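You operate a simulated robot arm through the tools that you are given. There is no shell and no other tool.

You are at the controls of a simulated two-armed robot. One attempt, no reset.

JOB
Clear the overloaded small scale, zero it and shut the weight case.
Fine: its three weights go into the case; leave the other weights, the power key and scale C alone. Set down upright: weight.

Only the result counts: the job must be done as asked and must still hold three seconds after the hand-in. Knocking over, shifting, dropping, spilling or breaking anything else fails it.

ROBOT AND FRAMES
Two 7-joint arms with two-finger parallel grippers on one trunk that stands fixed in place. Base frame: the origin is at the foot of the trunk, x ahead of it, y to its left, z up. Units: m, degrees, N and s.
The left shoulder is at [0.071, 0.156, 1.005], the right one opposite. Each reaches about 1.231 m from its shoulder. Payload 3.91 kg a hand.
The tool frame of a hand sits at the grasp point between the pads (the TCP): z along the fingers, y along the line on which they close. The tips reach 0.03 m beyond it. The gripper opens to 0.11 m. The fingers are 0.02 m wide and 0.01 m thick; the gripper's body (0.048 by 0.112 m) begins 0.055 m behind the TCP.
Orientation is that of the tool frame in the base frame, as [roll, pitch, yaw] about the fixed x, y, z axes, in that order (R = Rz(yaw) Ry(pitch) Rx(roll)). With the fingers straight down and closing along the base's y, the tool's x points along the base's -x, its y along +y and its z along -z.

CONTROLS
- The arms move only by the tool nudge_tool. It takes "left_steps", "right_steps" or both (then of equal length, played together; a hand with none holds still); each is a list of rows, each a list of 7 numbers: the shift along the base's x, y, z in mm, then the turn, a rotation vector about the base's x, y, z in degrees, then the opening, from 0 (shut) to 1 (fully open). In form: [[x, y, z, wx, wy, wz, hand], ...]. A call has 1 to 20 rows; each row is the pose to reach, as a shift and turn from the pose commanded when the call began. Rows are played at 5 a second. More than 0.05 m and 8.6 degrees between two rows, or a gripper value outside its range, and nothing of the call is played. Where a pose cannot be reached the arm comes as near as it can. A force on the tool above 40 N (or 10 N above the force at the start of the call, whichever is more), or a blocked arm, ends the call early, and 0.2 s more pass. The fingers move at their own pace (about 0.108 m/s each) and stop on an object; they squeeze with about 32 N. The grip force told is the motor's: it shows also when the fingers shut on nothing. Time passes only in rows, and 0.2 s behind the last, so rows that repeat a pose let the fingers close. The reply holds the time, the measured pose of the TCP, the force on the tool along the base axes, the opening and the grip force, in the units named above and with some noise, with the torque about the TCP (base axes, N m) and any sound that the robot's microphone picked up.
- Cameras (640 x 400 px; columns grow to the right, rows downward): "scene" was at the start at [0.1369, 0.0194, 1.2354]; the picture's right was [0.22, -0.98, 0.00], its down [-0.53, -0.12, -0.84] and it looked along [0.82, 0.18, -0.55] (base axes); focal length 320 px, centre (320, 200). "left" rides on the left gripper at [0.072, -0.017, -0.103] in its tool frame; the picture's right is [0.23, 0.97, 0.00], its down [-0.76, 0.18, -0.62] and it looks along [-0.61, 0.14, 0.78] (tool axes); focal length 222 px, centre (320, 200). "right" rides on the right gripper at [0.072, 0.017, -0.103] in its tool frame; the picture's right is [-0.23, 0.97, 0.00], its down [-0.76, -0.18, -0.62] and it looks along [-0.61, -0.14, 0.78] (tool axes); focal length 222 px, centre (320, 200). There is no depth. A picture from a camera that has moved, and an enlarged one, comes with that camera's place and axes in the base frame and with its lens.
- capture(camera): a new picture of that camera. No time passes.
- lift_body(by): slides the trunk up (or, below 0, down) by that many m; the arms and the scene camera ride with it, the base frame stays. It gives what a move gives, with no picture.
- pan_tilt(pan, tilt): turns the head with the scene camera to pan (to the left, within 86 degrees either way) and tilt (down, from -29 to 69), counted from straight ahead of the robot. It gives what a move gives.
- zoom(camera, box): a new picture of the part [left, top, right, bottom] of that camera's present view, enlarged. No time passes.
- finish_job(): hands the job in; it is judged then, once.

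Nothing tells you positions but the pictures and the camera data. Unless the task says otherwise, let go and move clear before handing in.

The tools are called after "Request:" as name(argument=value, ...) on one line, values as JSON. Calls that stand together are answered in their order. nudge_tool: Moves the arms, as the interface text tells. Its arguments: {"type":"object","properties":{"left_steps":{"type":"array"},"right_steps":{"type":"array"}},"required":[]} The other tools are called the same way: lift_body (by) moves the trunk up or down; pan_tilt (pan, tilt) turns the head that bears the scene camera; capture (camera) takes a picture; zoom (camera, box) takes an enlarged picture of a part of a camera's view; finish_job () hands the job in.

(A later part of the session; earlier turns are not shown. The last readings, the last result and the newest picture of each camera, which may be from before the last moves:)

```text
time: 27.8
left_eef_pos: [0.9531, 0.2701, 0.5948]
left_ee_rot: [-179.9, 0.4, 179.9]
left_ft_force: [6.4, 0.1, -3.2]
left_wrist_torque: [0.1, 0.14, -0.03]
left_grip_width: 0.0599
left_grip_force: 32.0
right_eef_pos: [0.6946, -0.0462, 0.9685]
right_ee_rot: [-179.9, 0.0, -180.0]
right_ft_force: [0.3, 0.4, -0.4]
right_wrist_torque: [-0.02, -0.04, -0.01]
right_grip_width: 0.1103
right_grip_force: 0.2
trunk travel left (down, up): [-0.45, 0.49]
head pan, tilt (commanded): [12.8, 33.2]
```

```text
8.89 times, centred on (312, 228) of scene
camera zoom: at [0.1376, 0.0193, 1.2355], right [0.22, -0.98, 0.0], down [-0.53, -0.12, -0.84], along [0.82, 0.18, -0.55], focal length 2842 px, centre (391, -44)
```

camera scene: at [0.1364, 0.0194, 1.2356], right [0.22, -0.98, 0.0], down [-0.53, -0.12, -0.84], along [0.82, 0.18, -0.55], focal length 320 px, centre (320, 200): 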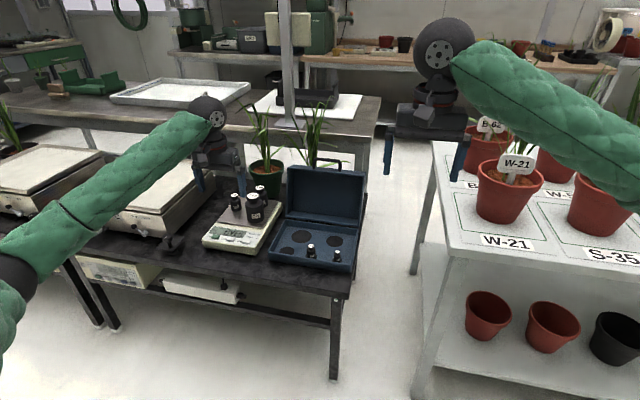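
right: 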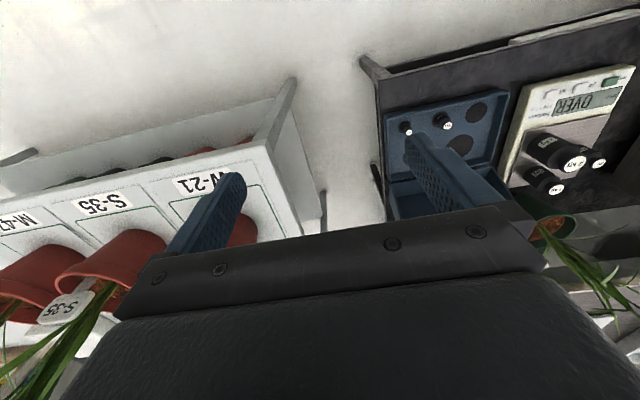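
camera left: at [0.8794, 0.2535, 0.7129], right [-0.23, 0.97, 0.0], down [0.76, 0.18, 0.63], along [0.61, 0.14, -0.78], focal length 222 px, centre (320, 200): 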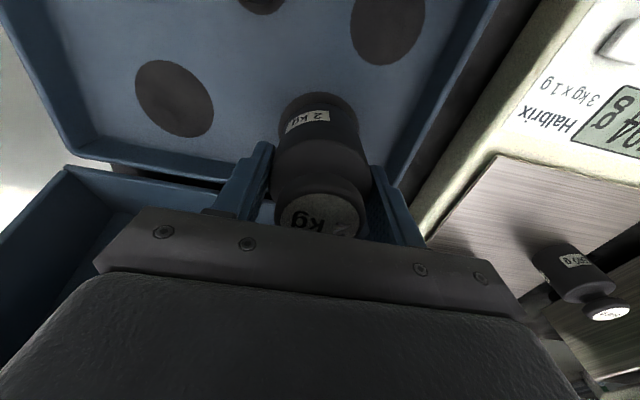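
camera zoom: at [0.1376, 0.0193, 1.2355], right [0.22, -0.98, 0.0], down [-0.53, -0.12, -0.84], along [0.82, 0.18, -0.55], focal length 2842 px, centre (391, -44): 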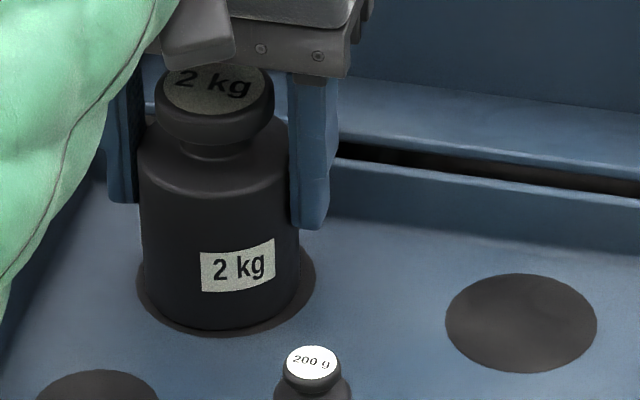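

The weight has touched down (force fell to −3 N) inside its recess disc. I open the fingers partly, well short of the case wall.

Request:
nudge_tool(left_steps=[[0, 0, 0, 0, 0, 0, 0.57], [0, 0, 0, 0, 0, 0, 0.62], [0, 0, 0, 0, 0, 0, 0.7], [0, 0, 0, 0, 0, 0, 0.74], [0, 0, 0, 0, 0, 0, 0.74]])

Request:
zoom(camera="left", box=[200, 60, 440, 260])

Request:
zoom(camera="scene", box=[284, 205, 340, 250])

```text
time: 29.0
left_eef_pos: [0.951, 0.2695, 0.5942]
left_ee_rot: [179.9, 0.3, 180.0]
left_ft_force: [-0.9, 0.4, 0.6]
left_wrist_torque: [-0.03, -0.01, 0.02]
left_grip_width: 0.0815
left_grip_force: 0.1
right_eef_pos: [0.6954, -0.0451, 0.9706]
right_ee_rot: [-180.0, 0.0, -180.0]
right_ft_force: [-0.3, -0.1, 0.0]
right_wrist_torque: [0.01, -0.01, 0.02]
right_grip_width: 0.1102
right_grip_force: 0.1
trunk travel left (down, up): [-0.45, 0.49]
head pan, tilt (commanded): [12.8, 33.2]
```

```text
2.00 times, centred on (320, 160) of left
camera zoom: at [0.8778, 0.2536, 0.6964], right [-0.23, 0.97, 0.0], down [0.76, 0.18, 0.63], along [0.61, 0.14, -0.78], focal length 444 px, centre (320, 280)
```

zoom: 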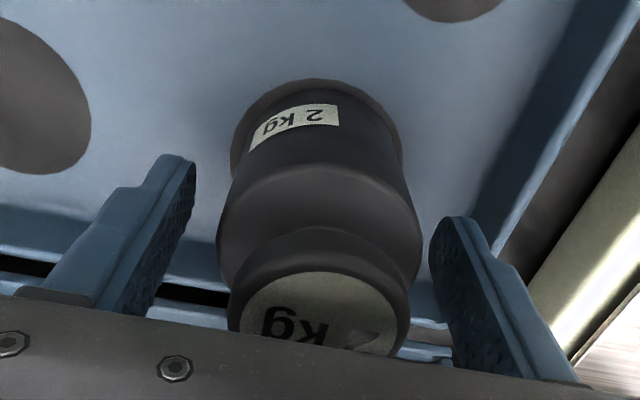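

```text
8.89 times, centred on (312, 228) of scene
camera zoom: at [0.1371, 0.0192, 1.2354], right [0.22, -0.98, 0.0], down [-0.53, -0.12, -0.84], along [0.82, 0.18, -0.55], focal length 2842 px, centre (391, -44)
```

zoom: 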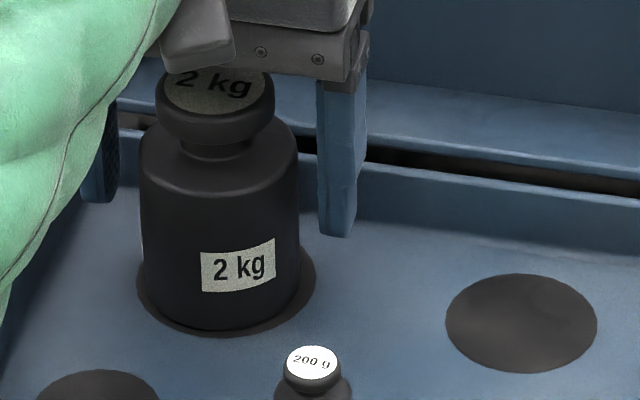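

Released cleanly and standing upright. I rise straight up and move back over the scale to look at the 1 kg weight.

Request:
nudge_tool(left_steps=[[0, 0, 8, 0, 0, 0, 0.74], [0, 0, 25, 0, 0, 0, 0.74], [0, 0, 60, 0, 0, 0, 0.74], [0, 0, 100, 0, 0, 0, 0.8], [0, 0, 140, 0, 0, 0, 0.9], [0, 0, 175, 0, 0, 0, 1], [0, 45, 175, 0, 0, 0, 1], [0, 90, 175, 0, 0, 0, 1], [0, 135, 175, 0, 0, 0, 1], [0, 180, 175, 0, 0, 0, 1], [0, 180, 175, 0, 0, 0, 1]])

Request:
capture(camera="left")

Request:
zoom(camera="scene", box=[200, 150, 360, 270])

```text
time: 31.4
left_eef_pos: [0.9515, 0.4474, 0.7677]
left_ee_rot: [-180.0, 0.3, -180.0]
left_ft_force: [0.3, 0.2, -0.7]
left_wrist_torque: [0.02, 0.05, 0.01]
left_grip_width: 0.1101
left_grip_force: 0.0
right_eef_pos: [0.6953, -0.0465, 0.9695]
right_ee_rot: [-179.9, 0.0, -179.9]
right_ft_force: [0.1, -0.9, 0.0]
right_wrist_torque: [0.0, 0.0, 0.0]
right_grip_width: 0.1099
right_grip_force: 0.0
trunk travel left (down, up): [-0.45, 0.49]
head pan, tilt (commanded): [12.8, 33.2]
```

```text
taken
camera left: at [0.8782, 0.4304, 0.8703], right [-0.23, 0.97, 0.0], down [0.76, 0.18, 0.63], along [0.61, 0.14, -0.78], focal length 222 px, centre (320, 200)
```

left: 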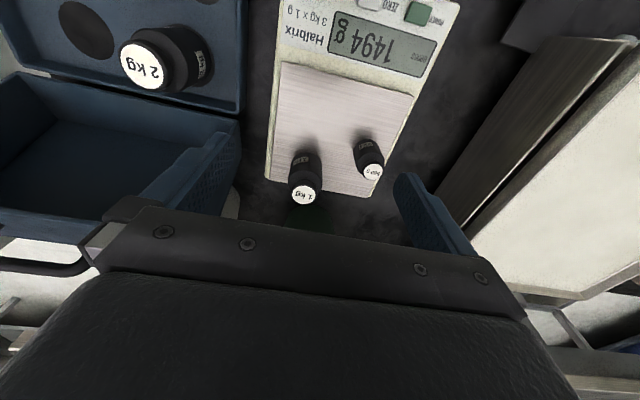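

```text
3.33 times, centred on (280, 210) of scene
camera zoom: at [0.1372, 0.0191, 1.2354], right [0.22, -0.98, 0.0], down [-0.53, -0.12, -0.84], along [0.82, 0.18, -0.55], focal length 1066 px, centre (453, 167)
```

zoom: 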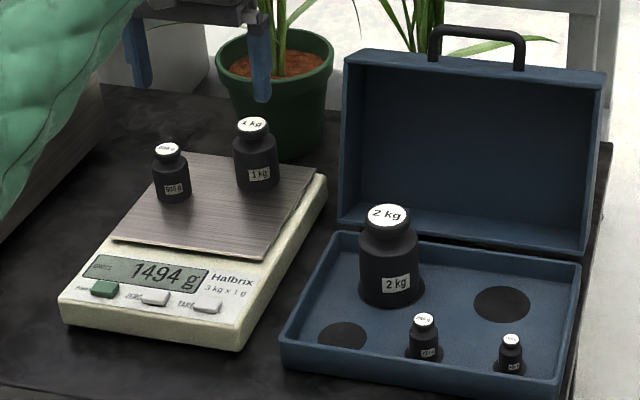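

The 2 kg weight stands in its recess and the scale reads 1494 g. I zoom in to measure the 1 kg and 500 g weights precisely.

Request:
zoom(camera="left", box=[260, 120, 400, 220])

Request:
zoom(camera="scene", box=[230, 176, 302, 221])

Request:
zoom(camera="scene", box=[230, 120, 350, 200])

```text
4.00 times, centred on (330, 170) of left
camera zoom: at [0.8782, 0.4304, 0.8703], right [-0.23, 0.97, 0.0], down [0.76, 0.18, 0.63], along [0.61, 0.14, -0.78], focal length 888 px, centre (280, 320)
```

zoom: 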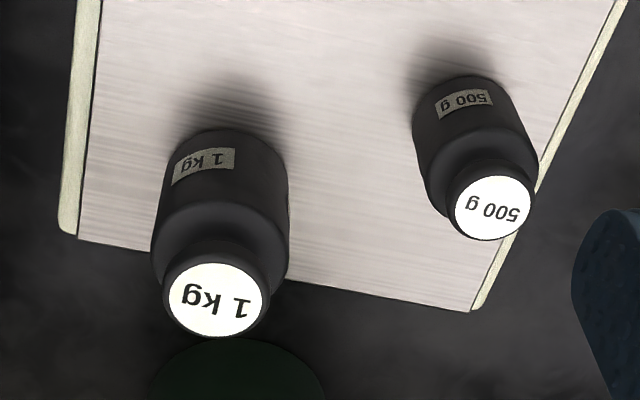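

```text
8.89 times, centred on (266, 198) of scene
camera zoom: at [0.1372, 0.0191, 1.2354], right [0.22, -0.98, 0.0], down [-0.53, -0.12, -0.84], along [0.82, 0.18, -0.55], focal length 2842 px, centre (800, 213)
```

zoom: 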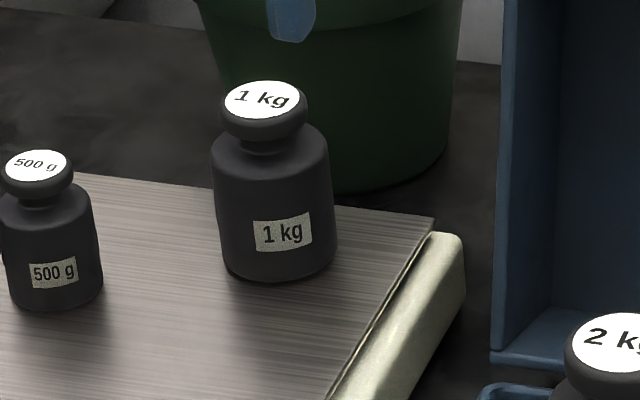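

```text
5.00 times, centred on (290, 160) of scene
camera zoom: at [0.1372, 0.0191, 1.2354], right [0.22, -0.98, 0.0], down [-0.53, -0.12, -0.84], along [0.82, 0.18, -0.55], focal length 1599 px, centre (470, 400)
```

zoom: 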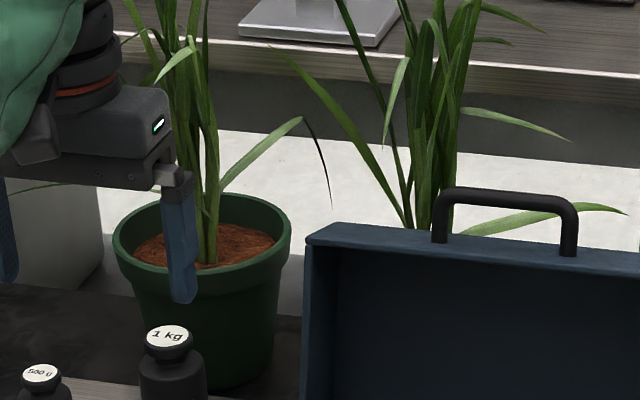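

The 1 kg weight is at (1.0515, 0.450), body z≈0.567–0.622; the pot behind starts near x≈1.157. I move above the 1 kg weight and check clearance.

Request:
nudge_tool(left_steps=[[35, 1, 0, 0, 0, 0, 1], [70, 2, 0, 0, 0, 0, 1], [101, 3, 0, 0, 0, 0, 1], [101, 3, -30, 0, 0, 0, 1], [101, 3, -60, 0, 0, 0, 1], [101, 3, -60, 0, 0, 0, 1]])

Request:
capture(camera="left")

Request:
zoom(camera="scene", box=[200, 110, 328, 230])

```text
time: 32.8
left_eef_pos: [1.0516, 0.4533, 0.7096]
left_ee_rot: [-180.0, 0.3, -179.9]
left_ft_force: [0.1, 0.4, 1.0]
left_wrist_torque: [0.03, 0.0, 0.02]
left_grip_width: 0.1098
left_grip_force: 0.0
right_eef_pos: [0.6939, -0.0452, 0.9689]
right_ee_rot: [179.9, 0.0, -180.0]
right_ft_force: [0.5, 0.1, 0.2]
right_wrist_torque: [0.01, 0.0, 0.01]
right_grip_width: 0.11
right_grip_force: 0.1
trunk travel left (down, up): [-0.45, 0.49]
head pan, tilt (commanded): [12.8, 33.2]
```

```text
taken
camera left: at [0.9783, 0.4362, 0.8113], right [-0.23, 0.97, 0.0], down [0.76, 0.18, 0.63], along [0.61, 0.14, -0.78], focal length 222 px, centre (320, 200)
```

left: 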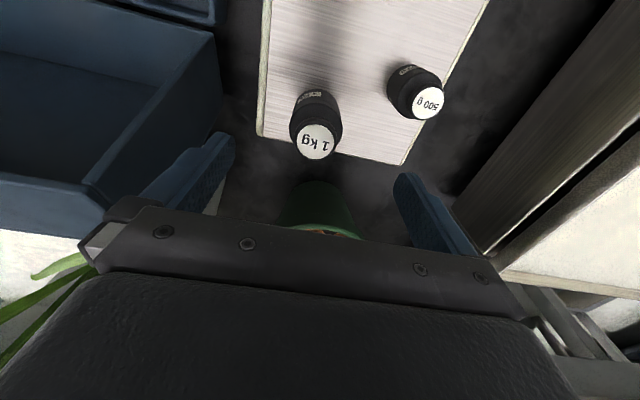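

```text
3.33 times, centred on (264, 170) of scene
camera zoom: at [0.137, 0.0193, 1.2355], right [0.22, -0.98, 0.0], down [-0.53, -0.12, -0.84], along [0.82, 0.18, -0.55], focal length 1066 px, centre (507, 300)
```

zoom: 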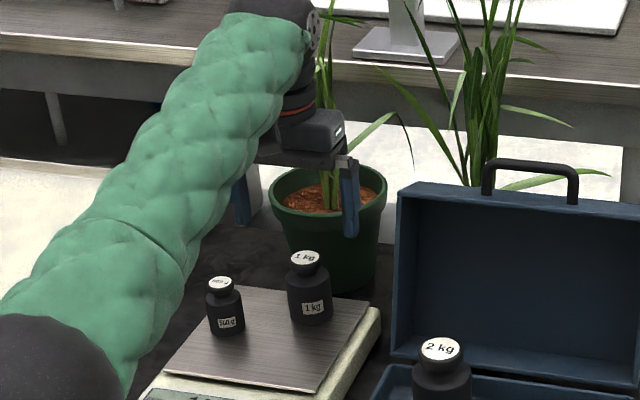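

The 1 kg weight sits at about (1.052, 0.4495). I shift slightly, narrow the opening to keep away from the 500 g weight, and descend.

Request:
nudge_tool(left_steps=[[1.5, -3.5, -20, 0, 0, 0, 0.8], [1.5, -3.5, -45, 0, 0, 0, 0.8], [1.5, -3.5, -70, 0, 0, 0, 0.8], [1.5, -3.5, -88, 0, 0, 0, 0.8], [1.5, -3.5, -98, 0, 0, 0, 0.8], [1.5, -3.5, -98, 0, 0, 0, 0.8]])

Request:
capture(camera="left")

Request:
zoom(camera="scene", box=[220, 150, 316, 220])

```text
time: 34.2
left_eef_pos: [1.0553, 0.449, 0.6097]
left_ee_rot: [-179.9, 0.3, 179.9]
left_ft_force: [-0.9, -0.4, 0.3]
left_wrist_torque: [0.04, -0.01, -0.01]
left_grip_width: 0.0878
left_grip_force: 0.0
right_eef_pos: [0.6934, -0.0455, 0.9699]
right_ee_rot: [-180.0, 0.0, 180.0]
right_ft_force: [0.3, 0.4, 0.2]
right_wrist_torque: [0.01, -0.03, 0.04]
right_grip_width: 0.1104
right_grip_force: 0.1
trunk travel left (down, up): [-0.45, 0.49]
head pan, tilt (commanded): [12.8, 33.2]
```

```text
taken
camera left: at [0.981, 0.4329, 0.7125], right [-0.23, 0.97, 0.0], down [0.76, 0.18, 0.63], along [0.61, 0.14, -0.78], focal length 222 px, centre (320, 200)
```

left: 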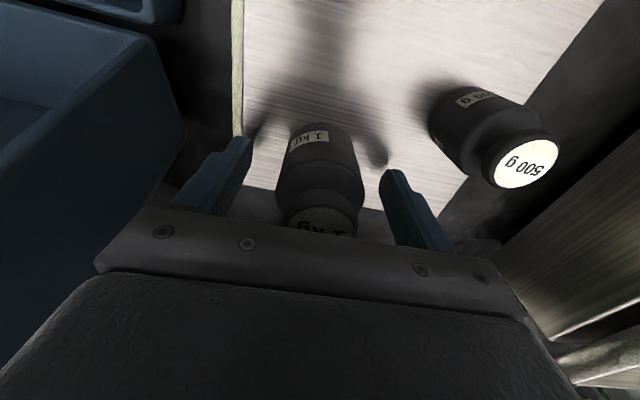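

```text
5.71 times, centred on (268, 185) of scene
camera zoom: at [0.137, 0.0193, 1.2354], right [0.22, -0.98, 0.0], down [-0.53, -0.12, -0.84], along [0.82, 0.18, -0.55], focal length 1827 px, centre (617, 286)
```

zoom: 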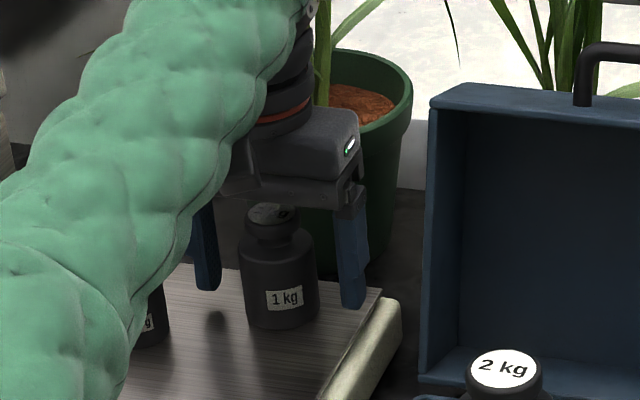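

Positioned; the pads face the 1 kg body. I close on it, then lift in small steps.

Request:
nudge_tool(left_steps=[[0, 0, 0, 0, 0, 0, 0.6], [0, 0, 0, 0, 0, 0, 0.4], [0, 0, 0, 0, 0, 0, 0], [0, 0, 0, 0, 0, 0, 0], [0, 0, 0, 0, 0, 0, 0], [0, 0, 0, 0, 0, 0, 0]])

Request:
nudge_tool(left_steps=[[0, 0, 1, 0, 0, 0, 0], [0, 0, 2, 0, 0, 0, 0], [0, 0, 3, 0, 0, 0, 0], [0, 0, 4, 0, 0, 0, 0], [0, 0, 5, 0, 0, 0, 0], [0, 0, 6, 0, 0, 0, 0]])

Request:
zoom(camera="scene", box=[200, 150, 316, 250])

Request:
zoom(camera="left", box=[200, 60, 440, 260])

```text
time: 35.6
left_eef_pos: [1.0549, 0.4492, 0.6101]
left_ee_rot: [180.0, 0.2, 180.0]
left_ft_force: [-0.4, -0.7, 0.2]
left_wrist_torque: [0.05, 0.04, 0.01]
left_grip_width: 0.0477
left_grip_force: 32.3
right_eef_pos: [0.6958, -0.045, 0.9683]
right_ee_rot: [-179.9, 0.1, -180.0]
right_ft_force: [0.2, 0.5, 0.8]
right_wrist_torque: [-0.02, 0.02, 0.01]
right_grip_width: 0.1099
right_grip_force: 0.1
trunk travel left (down, up): [-0.45, 0.49]
head pan, tilt (commanded): [12.8, 33.2]
```

```text
time: 37.0
left_eef_pos: [1.053, 0.4495, 0.6147]
left_ee_rot: [180.0, 0.3, 180.0]
left_ft_force: [0.8, -0.2, -9.7]
left_wrist_torque: [0.02, -0.04, 0.03]
left_grip_width: 0.0477
left_grip_force: 31.4
right_eef_pos: [0.6945, -0.0459, 0.969]
right_ee_rot: [-180.0, -0.1, 179.9]
right_ft_force: [-0.1, 0.1, 0.1]
right_wrist_torque: [-0.01, -0.04, 0.01]
right_grip_width: 0.1102
right_grip_force: 0.1
trunk travel left (down, up): [-0.45, 0.49]
head pan, tilt (commanded): [12.8, 33.2]
```

```text
4.00 times, centred on (258, 200) of scene
camera zoom: at [0.1381, 0.0197, 1.2353], right [0.22, -0.98, 0.0], down [-0.53, -0.12, -0.84], along [0.82, 0.18, -0.55], focal length 1279 px, centre (568, 200)
```

zoom: 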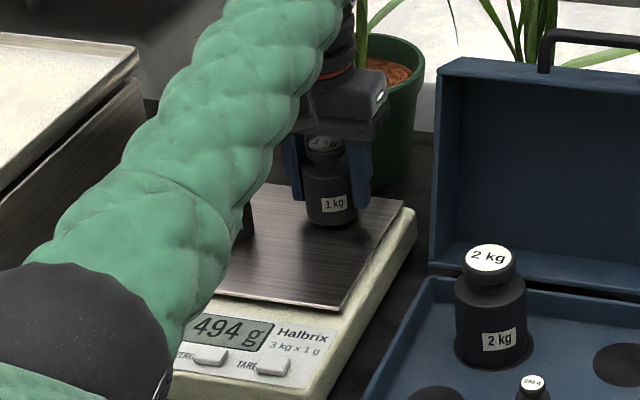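

```text
2.00 times, centred on (320, 160) of left
camera zoom: at [0.981, 0.433, 0.7176], right [-0.23, 0.97, 0.0], down [0.76, 0.18, 0.63], along [0.61, 0.14, -0.78], focal length 444 px, centre (320, 280)
```

zoom: 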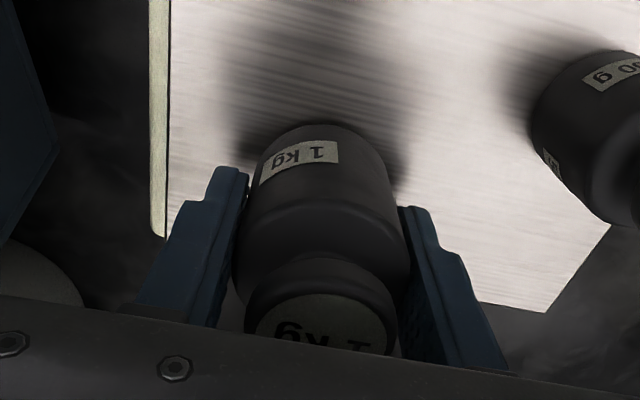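

The 1 kg weight is held (scale shows 494 g, −9.7 N). I lift to clear everything, then go back toward x≈0.92 before crossing over to the case, to stay clear of the lid.

Request:
nudge_tool(left_steps=[[0, 0, 2, 0, 0, 0, 0], [0, 0, 6, 0, 0, 0, 0], [0, 0, 12, 0, 0, 0, 0], [0, 0, 20, 0, 0, 0, 0], [0, 0, 30, 0, 0, 0, 0], [0, 0, 42, 0, 0, 0, 0], [0, 0, 54, 0, 0, 0, 0], [0, 0, 66, 0, 0, 0, 0], [0, 0, 78, 0, 0, 0, 0], [0, 0, 88, 0, 0, 0, 0], [0, 0, 96, 0, 0, 0, 0], [0, 0, 102, 0, 0, 0, 0], [0, 0, 105, 0, 0, 0, 0]])

Request:
nudge_tool(left_steps=[[-2, 0, 0, 0, 0, 0, 0], [-6, 0, 0, 0, 0, 0, 0], [-13, 0, 0, 0, 0, 0, 0], [-23, 0, 0, 0, 0, 0, 0], [-35, 0, 0, 0, 0, 0, 0], [-49, 0, 0, 0, 0, 0, 0], [-63, 0, 0, 0, 0, 0, 0], [-77, 0, 0, 0, 0, 0, 0], [-91, 0, 0, 0, 0, 0, 0], [-105, 0, 0, 0, 0, 0, 0], [-116, 0, 0, 0, 0, 0, 0], [-124, 0, 0, 0, 0, 0, 0], [-129, 0, 0, 0, 0, 0, 0], [-132, 0, 0, 0, 0, 0, 0]])

Request:
capture(camera="left")

Request:
zoom(camera="scene", box=[200, 110, 376, 250])

```text
time: 39.8
left_eef_pos: [1.054, 0.4493, 0.7195]
left_ee_rot: [180.0, 0.2, -180.0]
left_ft_force: [0.4, -0.3, -9.5]
left_wrist_torque: [0.0, -0.01, -0.03]
left_grip_width: 0.0477
left_grip_force: 31.9
right_eef_pos: [0.6957, -0.0458, 0.9684]
right_ee_rot: [-179.9, -0.2, -180.0]
right_ft_force: [-0.1, 0.6, -0.2]
right_wrist_torque: [-0.03, 0.02, 0.03]
right_grip_width: 0.1102
right_grip_force: 0.0
trunk travel left (down, up): [-0.45, 0.49]
head pan, tilt (commanded): [12.8, 33.2]
```

```text
time: 42.8
left_eef_pos: [0.9232, 0.4488, 0.7212]
left_ee_rot: [-180.0, 0.1, -180.0]
left_ft_force: [-0.1, -0.7, -10.0]
left_wrist_torque: [0.0, 0.0, -0.01]
left_grip_width: 0.0478
left_grip_force: 31.6
right_eef_pos: [0.6938, -0.0444, 0.9691]
right_ee_rot: [179.9, 0.1, 180.0]
right_ft_force: [0.2, -0.6, -0.7]
right_wrist_torque: [0.03, 0.01, 0.0]
right_grip_width: 0.1097
right_grip_force: 0.1
trunk travel left (down, up): [-0.45, 0.49]
head pan, tilt (commanded): [12.8, 33.2]
```

```text
taken
camera left: at [0.8494, 0.4327, 0.8233], right [-0.23, 0.97, 0.0], down [0.76, 0.18, 0.63], along [0.61, 0.14, -0.78], focal length 222 px, centre (320, 200)
```

left: 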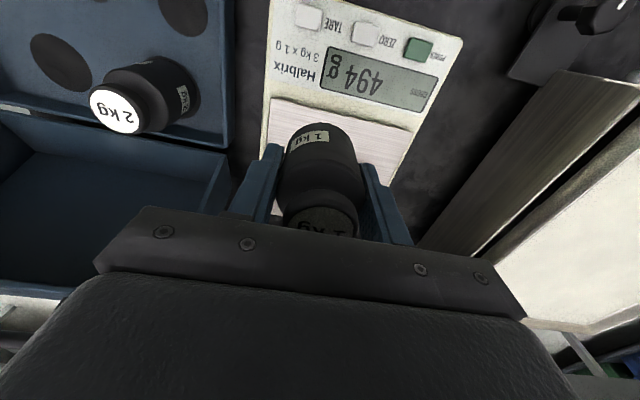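

```text
2.86 times, centred on (288, 180) of scene
camera zoom: at [0.1378, 0.0197, 1.2353], right [0.22, -0.98, 0.0], down [-0.53, -0.12, -0.84], along [0.82, 0.18, -0.55], focal length 914 px, centre (411, 257)
```

zoom: 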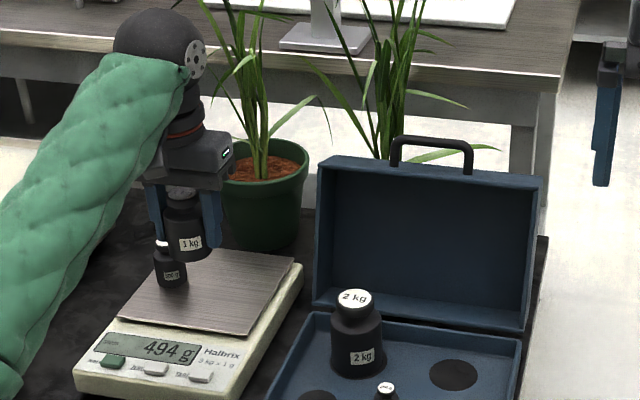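

Clear so far. Next I carry the 1 kg weight across, passing above the 2 kg weight with ~5 cm to spare.

Request:
nudge_tool(left_steps=[[0, -2, 0, 0, 0, 0, 0], [0, -7, 0, 0, 0, 0, 0], [0, -15, 0, 0, 0, 0, 0], [0, -27, 0, 0, 0, 0, 0], [0, -43, 0, 0, 0, 0, 0], [0, -62, 0, 0, 0, 0, 0], [0, -82, 0, 0, 0, 0, 0], [0, -102, 0, 0, 0, 0, 0], [0, -122, 0, 0, 0, 0, 0], [0, -142, 0, 0, 0, 0, 0], [0, -162, 0, 0, 0, 0, 0], [0, -182, 0, 0, 0, 0, 0], [0, -202, 0, 0, 0, 0, 0], [0, -222, 0, 0, 0, 0, 0], [0, -241, 0, 0, 0, 0, 0], [2, -257, 0, 0, 0, 0, 0], [6, -272, 0, 0, 0, 0, 0], [12, -284, 0, 0, 0, 0, 0], [18, -291, 0, 0, 0, 0, 0], [23, -296, 0, 0, 0, 0, 0]])

Request:
capture(camera="left")

Request:
zoom(camera="scene", box=[230, 130, 390, 270])

```text
time: 47.0
left_eef_pos: [0.9451, 0.1541, 0.7212]
left_ee_rot: [-180.0, 0.2, 179.9]
left_ft_force: [0.0, -0.6, -10.3]
left_wrist_torque: [0.0, 0.0, 0.02]
left_grip_width: 0.0478
left_grip_force: 32.3
right_eef_pos: [0.6967, -0.0458, 0.9687]
right_ee_rot: [-179.9, -0.1, -180.0]
right_ft_force: [0.0, -0.1, -0.1]
right_wrist_torque: [-0.03, -0.02, 0.0]
right_grip_width: 0.11
right_grip_force: 0.1
trunk travel left (down, up): [-0.45, 0.49]
head pan, tilt (commanded): [12.8, 33.2]
```

```text
taken
camera left: at [0.8718, 0.1367, 0.8238], right [-0.23, 0.97, 0.0], down [0.76, 0.18, 0.63], along [0.61, 0.14, -0.78], focal length 222 px, centre (320, 200)
```

left: 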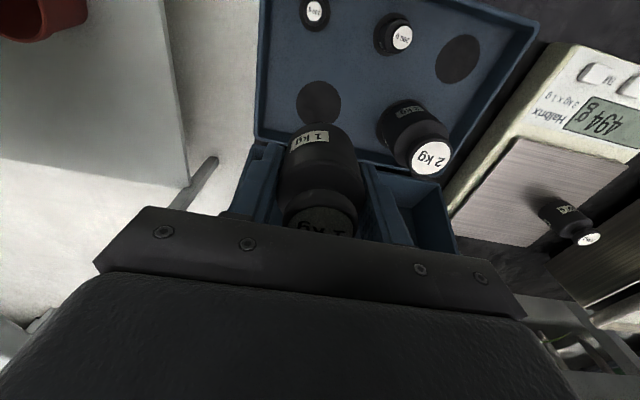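

```text
2.86 times, centred on (310, 200) of scene
camera zoom: at [0.138, 0.0192, 1.2353], right [0.22, -0.98, 0.0], down [-0.53, -0.12, -0.84], along [0.82, 0.18, -0.55], focal length 914 px, centre (349, 200)
```

zoom: 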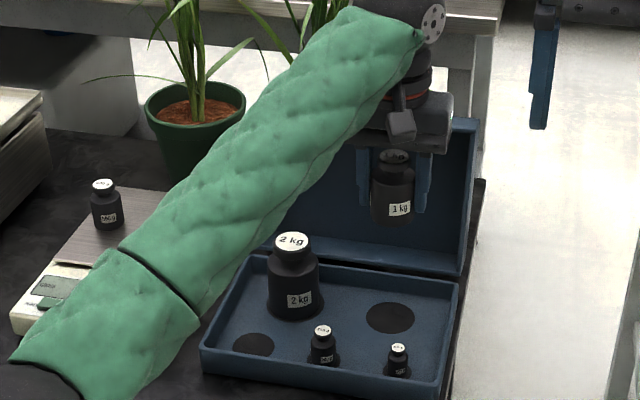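

The 1 kg weight hangs just short of the medium recess, which I measure at (0.951–0.953, 0.154). I shift +7.5 mm in x and lower most of the way.

Request:
nudge_tool(left_steps=[[3, 0, -2, 0, 0, 0, 0], [6, 0, -6, 0, 0, 0, 0], [7.5, 0, -12, 0, 0, 0, 0], [7.5, 0, -20, 0, 0, 0, 0], [7.5, 0, -30, 0, 0, 0, 0], [7.5, 0, -41, 0, 0, 0, 0], [7.5, 0, -52, 0, 0, 0, 0], [7.5, 0, -63, 0, 0, 0, 0], [7.5, 0, -74, 0, 0, 0, 0], [7.5, 0, -85, 0, 0, 0, 0], [7.5, 0, -95, 0, 0, 0, 0], [7.5, 0, -104, 0, 0, 0, 0], [7.5, 0, -112, 0, 0, 0, 0], [7.5, 0, -119, 0, 0, 0, 0], [7.5, 0, -125, 0, 0, 0, 0], [7.5, 0, -130, 0, 0, 0, 0], [7.5, 0, -134, 0, 0, 0, 0], [7.5, 0, -137, 0, 0, 0, 0], [7.5, 0, -138, 0, 0, 0, 0]])

Request:
capture(camera="left")

Request:
zoom(camera="scene", box=[304, 205, 360, 250])

```text
time: 51.0
left_eef_pos: [0.9523, 0.1534, 0.5824]
left_ee_rot: [-179.9, 0.2, -180.0]
left_ft_force: [0.3, 0.4, -9.7]
left_wrist_torque: [0.03, 0.01, -0.01]
left_grip_width: 0.0475
left_grip_force: 31.7
right_eef_pos: [0.6947, -0.0448, 0.9696]
right_ee_rot: [-180.0, -0.1, -179.9]
right_ft_force: [-0.2, 0.4, 0.4]
right_wrist_torque: [0.0, 0.01, -0.01]
right_grip_width: 0.1102
right_grip_force: 0.0
trunk travel left (down, up): [-0.45, 0.49]
head pan, tilt (commanded): [12.8, 33.2]
```

```text
taken
camera left: at [0.8791, 0.1364, 0.6857], right [-0.23, 0.97, 0.0], down [0.76, 0.18, 0.63], along [0.61, 0.14, -0.78], focal length 222 px, centre (320, 200)
```

left: 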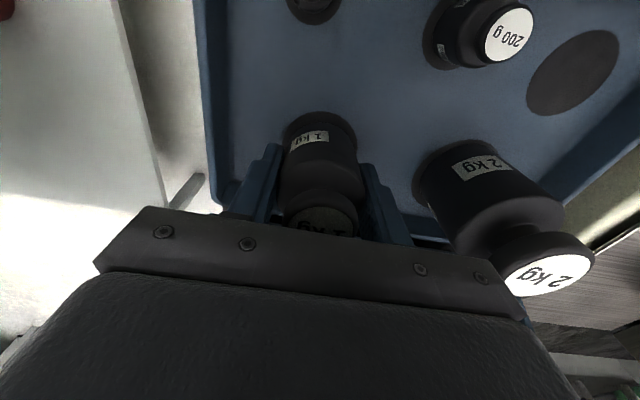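

```text
8.89 times, centred on (332, 228) of scene
camera zoom: at [0.1379, 0.0193, 1.2353], right [0.22, -0.98, 0.0], down [-0.53, -0.12, -0.84], along [0.82, 0.18, -0.55], focal length 2842 px, centre (213, -44)
```

zoom: 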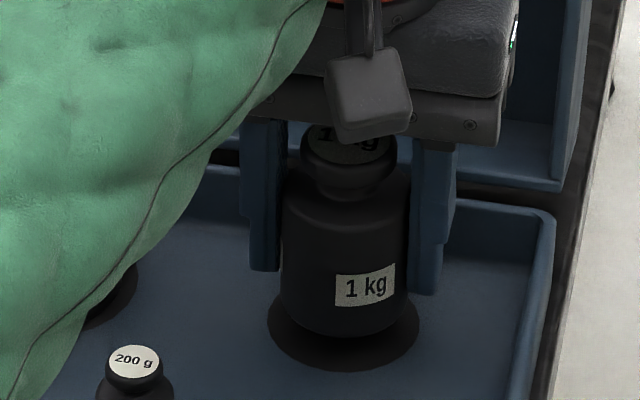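

Well aligned with about 11 mm to go. I lower gently until touchdown.

Request:
nudge_tool(left_steps=[[0, 0, -2, 0, 0, 0, 0], [0, 0, -4, 0, 0, 0, 0], [0, 0, -6, 0, 0, 0, 0], [0, 0, -8, 0, 0, 0, 0], [0, 0, -9, 0, 0, 0, 0], [0, 0, -10, 0, 0, 0, 0]])

Request:
nudge_tool(left_steps=[[0, 0, -1, 0, 0, 0, 0], [0, 0, -2, 0, 0, 0, 0], [0, 0, -2, 0, 0, 0, 0]])

Request:
zoom(camera="scene", box=[304, 205, 360, 250])

```text
time: 52.4
left_eef_pos: [0.9513, 0.1549, 0.5713]
left_ee_rot: [180.0, 0.2, 179.9]
left_ft_force: [0.2, 0.0, -9.6]
left_wrist_torque: [0.0, -0.01, 0.03]
left_grip_width: 0.048
left_grip_force: 32.0
right_eef_pos: [0.6947, -0.0464, 0.9686]
right_ee_rot: [-180.0, 0.0, 180.0]
right_ft_force: [0.0, 0.7, -0.3]
right_wrist_torque: [-0.01, -0.03, -0.04]
right_grip_width: 0.1099
right_grip_force: 0.0
trunk travel left (down, up): [-0.45, 0.49]
head pan, tilt (commanded): [12.8, 33.2]
```

```text
time: 53.2
left_eef_pos: [0.9513, 0.1544, 0.5719]
left_ee_rot: [-180.0, 0.2, -180.0]
left_ft_force: [-0.3, 0.0, -9.8]
left_wrist_torque: [0.02, 0.01, 0.02]
left_grip_width: 0.0478
left_grip_force: 32.4
right_eef_pos: [0.695, -0.0456, 0.9678]
right_ee_rot: [179.9, -0.1, 180.0]
right_ft_force: [0.0, 0.0, 0.6]
right_wrist_torque: [-0.02, -0.01, -0.01]
right_grip_width: 0.1099
right_grip_force: 0.0
trunk travel left (down, up): [-0.45, 0.49]
head pan, tilt (commanded): [12.8, 33.2]
```

```text
8.89 times, centred on (332, 228) of scene
camera zoom: at [0.1379, 0.0193, 1.2353], right [0.22, -0.98, 0.0], down [-0.53, -0.12, -0.84], along [0.82, 0.18, -0.55], focal length 2842 px, centre (213, -44)
```

zoom: 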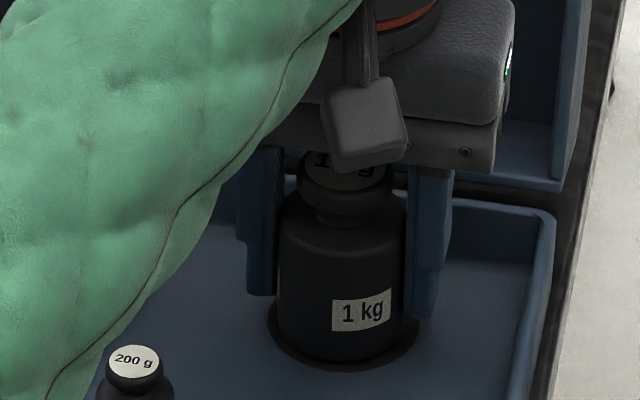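

Request:
nudge_tool(left_steps=[[0, 0, -1, 0, 0, 0, 0], [0, 0, -2, 0, 0, 0, 0], [0, 0, -2, 0, 0, 0, 0]])

Request:
zoom(camera="scene", box=[304, 205, 360, 250])

```text
time: 54.0
left_eef_pos: [0.9524, 0.155, 0.5688]
left_ee_rot: [180.0, 0.2, -180.0]
left_ft_force: [-0.3, 0.1, -9.7]
left_wrist_torque: [0.0, -0.01, 0.01]
left_grip_width: 0.0478
left_grip_force: 32.1
right_eef_pos: [0.6944, -0.0461, 0.9685]
right_ee_rot: [-180.0, -0.1, 180.0]
right_ft_force: [-0.2, 0.6, -0.4]
right_wrist_torque: [-0.02, 0.01, 0.01]
right_grip_width: 0.1101
right_grip_force: 0.1
trunk travel left (down, up): [-0.45, 0.49]
head pan, tilt (commanded): [12.8, 33.2]
```

```text
8.89 times, centred on (332, 228) of scene
camera zoom: at [0.1379, 0.0193, 1.2353], right [0.22, -0.98, 0.0], down [-0.53, -0.12, -0.84], along [0.82, 0.18, -0.55], focal length 2842 px, centre (213, -44)
```

zoom: 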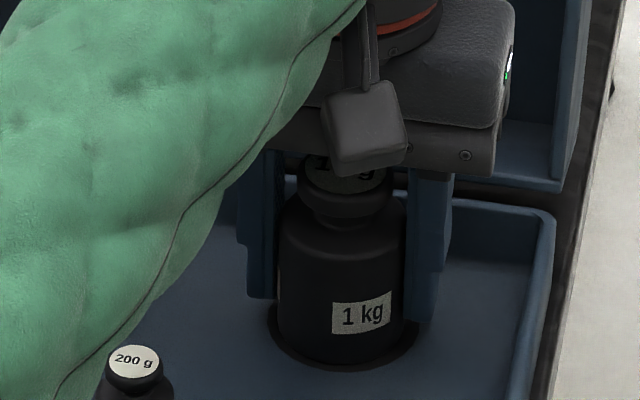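

Request:
nudge_tool(left_steps=[[0, 0, -1, 0, 0, 0, 0], [0, 0, -2, 0, 0, 0, 0], [0, 0, -2, 0, 0, 0, 0]])

Request:
zoom(camera="left", box=[200, 60, 440, 260])

```text
time: 54.8
left_eef_pos: [0.9533, 0.1544, 0.5695]
left_ee_rot: [180.0, 0.4, -180.0]
left_ft_force: [2.6, 2.4, 0.4]
left_wrist_torque: [0.09, 0.13, -0.13]
left_grip_width: 0.0477
left_grip_force: 32.0
right_eef_pos: [0.6953, -0.0456, 0.9695]
right_ee_rot: [-180.0, 0.0, -180.0]
right_ft_force: [-0.2, -0.5, -0.3]
right_wrist_torque: [0.0, 0.02, -0.03]
right_grip_width: 0.1102
right_grip_force: 0.0
trunk travel left (down, up): [-0.45, 0.49]
head pan, tilt (commanded): [12.8, 33.2]
```

```text
2.00 times, centred on (320, 160) of left
camera zoom: at [0.8794, 0.1368, 0.6715], right [-0.23, 0.97, 0.0], down [0.76, 0.18, 0.63], along [0.61, 0.14, -0.78], focal length 444 px, centre (320, 280)
```

zoom: 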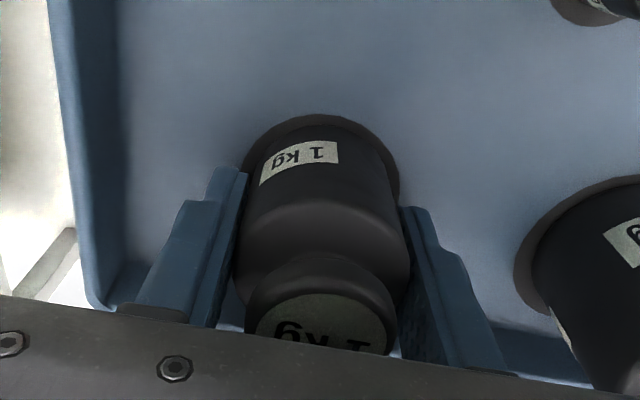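

Touchdown is confirmed (force ≈ 0). I open partly, then rise straight up.

Request:
nudge_tool(left_steps=[[0, 0, 0, 0, 0, 0, 0.46], [0, 0, 0, 0, 0, 0, 0.52], [0, 0, 0, 0, 0, 0, 0.6], [0, 0, 0, 0, 0, 0, 0.64], [0, 0, 0, 0, 0, 0, 0.64], [0, 0, 6, 0, 0, 0, 0.64], [0, 0, 20, 0, 0, 0, 0.64], [0, 0, 45, 0, 0, 0, 0.64], [0, 0, 80, 0, 0, 0, 0.64], [0, 0, 120, 0, 0, 0, 0.64], [0, 0, 160, 0, 0, 0, 0.7], [0, 0, 195, 0, 0, 0, 0.7], [0, 0, 195, 0, 0, 0, 0.7]])

Request:
capture(camera="left")

Request:
zoom(camera="scene", box=[230, 130, 390, 270])

```text
time: 57.6
left_eef_pos: [0.9513, 0.1547, 0.7611]
left_ee_rot: [180.0, 0.3, -180.0]
left_ft_force: [-0.2, 0.0, -0.5]
left_wrist_torque: [0.0, -0.01, -0.02]
left_grip_width: 0.0771
left_grip_force: 0.1
right_eef_pos: [0.6943, -0.0446, 0.9693]
right_ee_rot: [179.9, 0.0, 179.9]
right_ft_force: [1.3, 0.0, -0.5]
right_wrist_torque: [0.02, -0.02, -0.01]
right_grip_width: 0.1102
right_grip_force: 0.2
trunk travel left (down, up): [-0.45, 0.49]
head pan, tilt (commanded): [12.8, 33.2]
```

```text
taken
camera left: at [0.8784, 0.1373, 0.8644], right [-0.23, 0.97, 0.0], down [0.76, 0.18, 0.63], along [0.61, 0.14, -0.78], focal length 222 px, centre (320, 200)
```

left: 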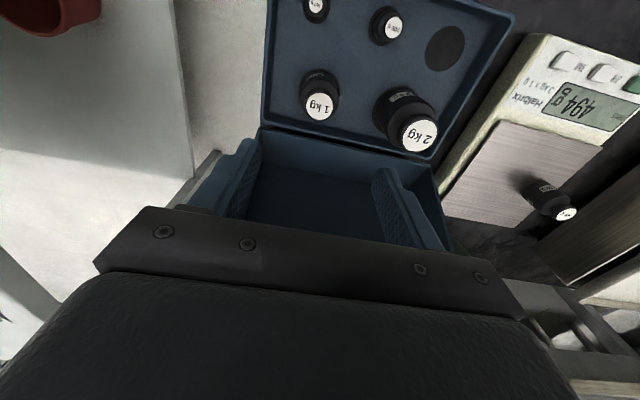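

```text
2.86 times, centred on (310, 200) of scene
camera zoom: at [0.1374, 0.0192, 1.2353], right [0.22, -0.98, 0.0], down [-0.53, -0.12, -0.84], along [0.82, 0.18, -0.55], focal length 914 px, centre (349, 200)
```

zoom: 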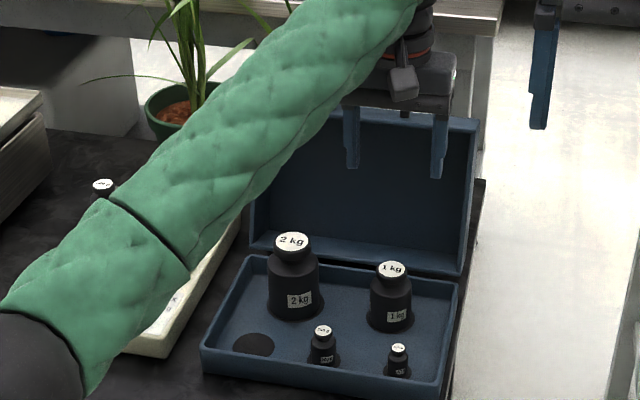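

Both big weights stand in their recesses. I move to above the 500 g weight at about (1.0075, 0.530).

Request:
nudge_tool(left_steps=[[0, 30, 0, 0, 0, 0, 0.7], [0, 75, 0, 0, 0, 0, 0.7], [0, 120, 0, 0, 0, 0, 0.7], [0, 165, 0, 0, 0, 0, 0.7], [0, 210, 0, 0, 0, 0, 0.7], [0, 255, 0, 0, 0, 0, 0.7], [0, 300, 0, 0, 0, 0, 0.7], [0, 340, 0, 0, 0, 0, 0.7], [20, 375, 0, 0, 0, 0, 0.7], [56, 375, 0, 0, 0, 0, 0.7], [56, 375, -30, 0, 0, 0, 0.7], [56, 375, -60, 0, 0, 0, 0.7], [56, 375, -60, 0, 0, 0, 0.7]])

Request:
capture(camera="left")

Request:
zoom(camera="scene", box=[190, 130, 350, 270])

```text
time: 60.4
left_eef_pos: [1.0084, 0.5288, 0.703]
left_ee_rot: [180.0, 0.2, -180.0]
left_ft_force: [-0.1, -0.8, -0.9]
left_wrist_torque: [-0.03, -0.02, 0.04]
left_grip_width: 0.0771
left_grip_force: 0.1
right_eef_pos: [0.6941, -0.0456, 0.9698]
right_ee_rot: [179.9, 0.0, -179.9]
right_ft_force: [0.1, 1.1, -0.7]
right_wrist_torque: [-0.02, -0.03, 0.03]
right_grip_width: 0.1101
right_grip_force: 0.1
trunk travel left (down, up): [-0.45, 0.49]
head pan, tilt (commanded): [12.8, 33.2]
```

```text
taken
camera left: at [0.9358, 0.5121, 0.8052], right [-0.23, 0.97, 0.0], down [0.76, 0.18, 0.63], along [0.61, 0.14, -0.78], focal length 222 px, centre (320, 200)
```

left: 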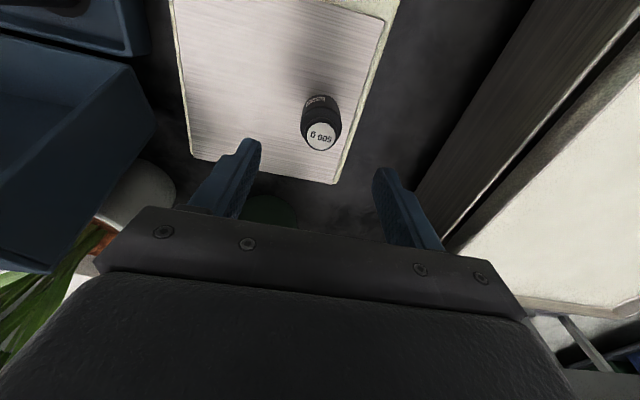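

```text
2.86 times, centred on (270, 200) of scene
camera zoom: at [0.1369, 0.0194, 1.2355], right [0.22, -0.98, 0.0], down [-0.53, -0.12, -0.84], along [0.82, 0.18, -0.55], focal length 914 px, centre (463, 200)
```

zoom: 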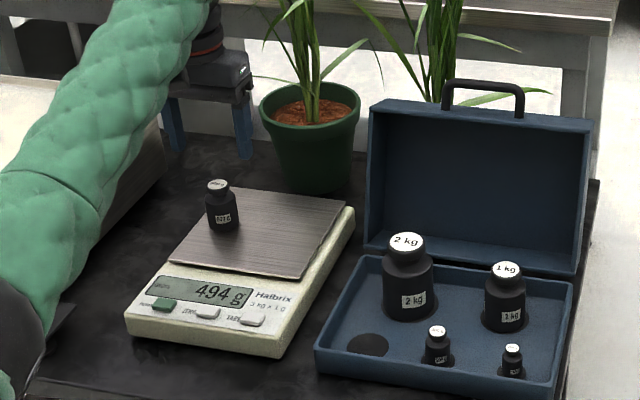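

The 500 g weight is centred under the hand at (1.008, 0.530). I also notice a second pot behind the case lid, to be inspected later. I descend to z≈0.606 and grip.

Request:
nudge_tool(left_steps=[[-0.5, 0.5, -25, 0, 0, 0, 0.7], [-0.5, 0.5, -50, 0, 0, 0, 0.7], [-0.5, 0.5, -75, 0, 0, 0, 0.7], [-0.5, 0.5, -90, 0, 0, 0, 0.7], [-0.5, 0.5, -97, 0, 0, 0, 0.7], [-0.5, 0.5, -97, 0, 0, 0, 0.7]])

Request:
capture(camera="left")

Request:
zoom(camera="scene", box=[200, 150, 300, 230])

```text
time: 61.8
left_eef_pos: [1.0084, 0.5285, 0.6067]
left_ee_rot: [179.9, 0.3, 179.9]
left_ft_force: [1.1, -0.9, -0.3]
left_wrist_torque: [0.02, 0.0, -0.01]
left_grip_width: 0.0768
left_grip_force: 0.0
right_eef_pos: [0.6947, -0.0457, 0.9699]
right_ee_rot: [180.0, 0.1, -180.0]
right_ft_force: [0.3, 0.4, -0.5]
right_wrist_torque: [-0.02, 0.06, 0.0]
right_grip_width: 0.1096
right_grip_force: 0.1
trunk travel left (down, up): [-0.45, 0.49]
head pan, tilt (commanded): [12.8, 33.2]
```

```text
taken
camera left: at [0.9359, 0.5125, 0.7086], right [-0.23, 0.97, 0.0], down [0.76, 0.18, 0.63], along [0.61, 0.14, -0.78], focal length 222 px, centre (320, 200)
```

left: 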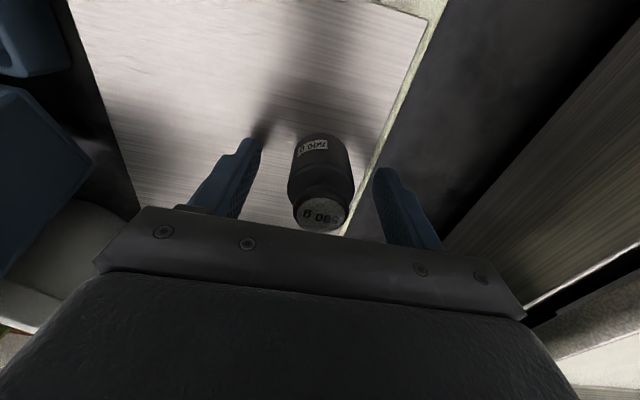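

```text
5.00 times, centred on (250, 190) of scene
camera zoom: at [0.137, 0.0193, 1.2354], right [0.22, -0.98, 0.0], down [-0.53, -0.12, -0.84], along [0.82, 0.18, -0.55], focal length 1599 px, centre (670, 250)
```

zoom: 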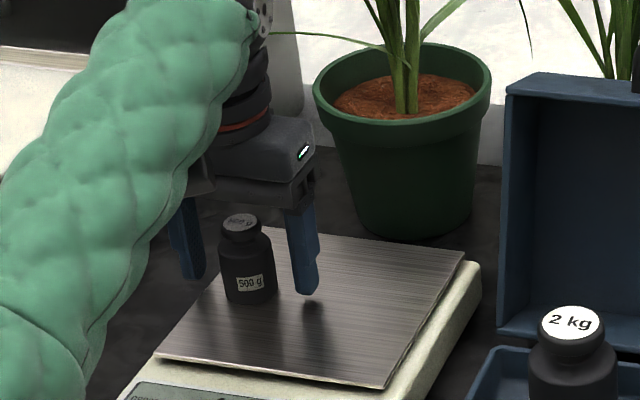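

Request:
zoom(camera="left", box=[260, 120, 380, 240])

Request:
nudge_tool(left_steps=[[0, 0, 0, 0, 0, 0, 0.5], [0, 0, 0, 0, 0, 0, 0.35], [0, 0, 0, 0, 0, 0, 0], [0, 0, 0, 0, 0, 0, 0], [0, 0, 0, 0, 0, 0, 0], [0, 0, 0, 0, 0, 0, 0]])

Request:
zoom(camera="left", box=[260, 120, 380, 240])

```text
3.33 times, centred on (320, 180) of left
camera zoom: at [0.9359, 0.5125, 0.7086], right [-0.23, 0.97, 0.0], down [0.76, 0.18, 0.63], along [0.61, 0.14, -0.78], focal length 740 px, centre (320, 267)
```

zoom: 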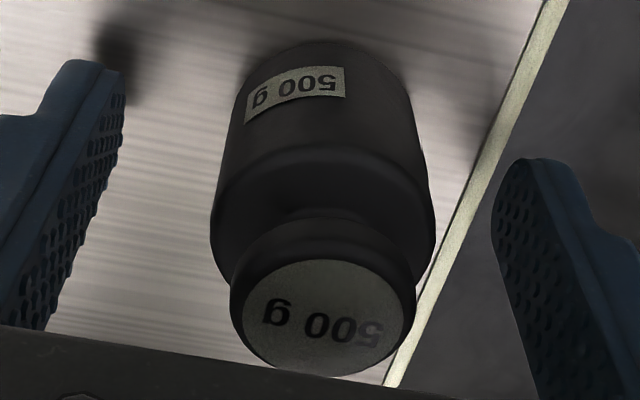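

```text
time: 63.2
left_eef_pos: [1.009, 0.5298, 0.6066]
left_ee_rot: [179.9, 0.2, -179.9]
left_ft_force: [-1.0, -0.4, -1.6]
left_wrist_torque: [0.04, -0.02, 0.01]
left_grip_width: 0.0375
left_grip_force: 31.9
right_eef_pos: [0.694, -0.0461, 0.9703]
right_ee_rot: [-180.0, 0.0, 180.0]
right_ft_force: [0.0, -0.1, 0.1]
right_wrist_torque: [-0.04, 0.0, 0.01]
right_grip_width: 0.11
right_grip_force: 0.0
trunk travel left (down, up): [-0.45, 0.49]
head pan, tilt (commanded): [12.8, 33.2]
```

```text
3.33 times, centred on (320, 180) of left
camera zoom: at [0.9359, 0.5126, 0.7086], right [-0.23, 0.97, 0.0], down [0.76, 0.18, 0.63], along [0.61, 0.14, -0.78], focal length 740 px, centre (320, 267)
```

zoom: 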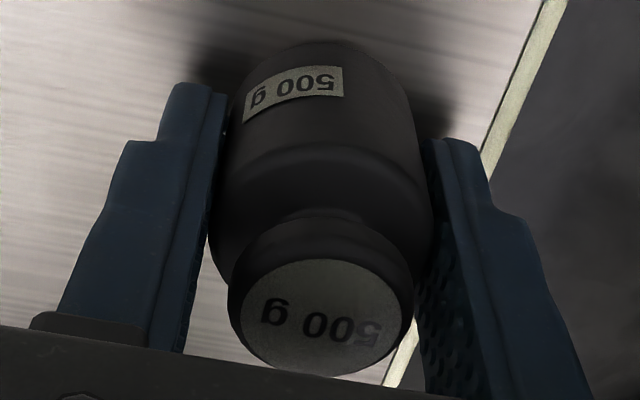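

Gripped at 37.5 mm, centred. I lift gently and check the scale reading.

Request:
nudge_tool(left_steps=[[0, 0, 1, 0, 0, 0, 0], [0, 0, 2, 0, 0, 0, 0], [0, 0, 3, 0, 0, 0, 0], [0, 0, 5, 0, 0, 0, 0], [0, 0, 7, 0, 0, 0, 0], [0, 0, 8, 0, 0, 0, 0], [0, 0, 8, 0, 0, 0, 0]])

Request:
zoom(camera="scene", box=[190, 150, 318, 250])

Request:
zoom(camera="left", box=[260, 120, 380, 240])

```text
time: 64.8
left_eef_pos: [1.0077, 0.5289, 0.6125]
left_ee_rot: [-180.0, 0.3, 180.0]
left_ft_force: [0.5, -0.3, -4.8]
left_wrist_torque: [-0.02, -0.01, -0.02]
left_grip_width: 0.0376
left_grip_force: 32.0
right_eef_pos: [0.6951, -0.0455, 0.968]
right_ee_rot: [-180.0, 0.0, -179.9]
right_ft_force: [0.3, -0.1, 0.0]
right_wrist_torque: [-0.01, 0.01, 0.01]
right_grip_width: 0.11
right_grip_force: 0.0
trunk travel left (down, up): [-0.45, 0.49]
head pan, tilt (commanded): [12.8, 33.2]
```

```text
4.00 times, centred on (254, 200) of scene
camera zoom: at [0.1375, 0.0195, 1.2354], right [0.22, -0.98, 0.0], down [-0.53, -0.12, -0.84], along [0.82, 0.18, -0.55], focal length 1279 px, centre (584, 200)
```

zoom: 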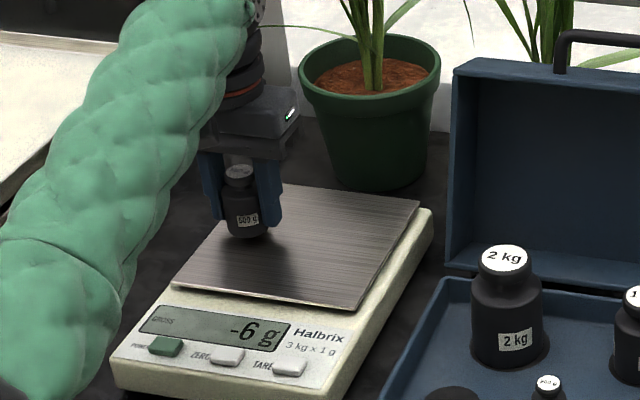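

```text
3.33 times, centred on (320, 180) of left
camera zoom: at [0.9352, 0.5119, 0.7157], right [-0.23, 0.97, 0.0], down [0.76, 0.18, 0.63], along [0.61, 0.14, -0.78], focal length 740 px, centre (320, 267)
```

zoom: 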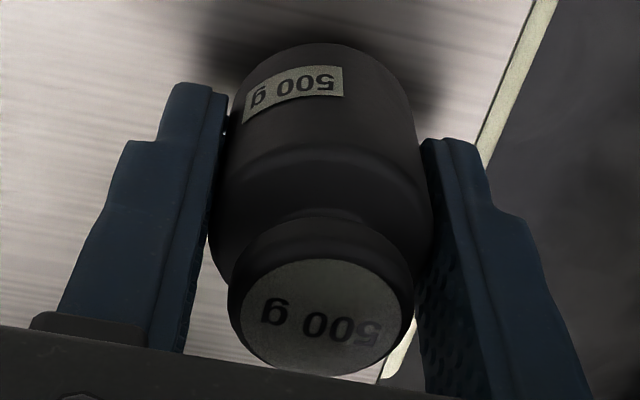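

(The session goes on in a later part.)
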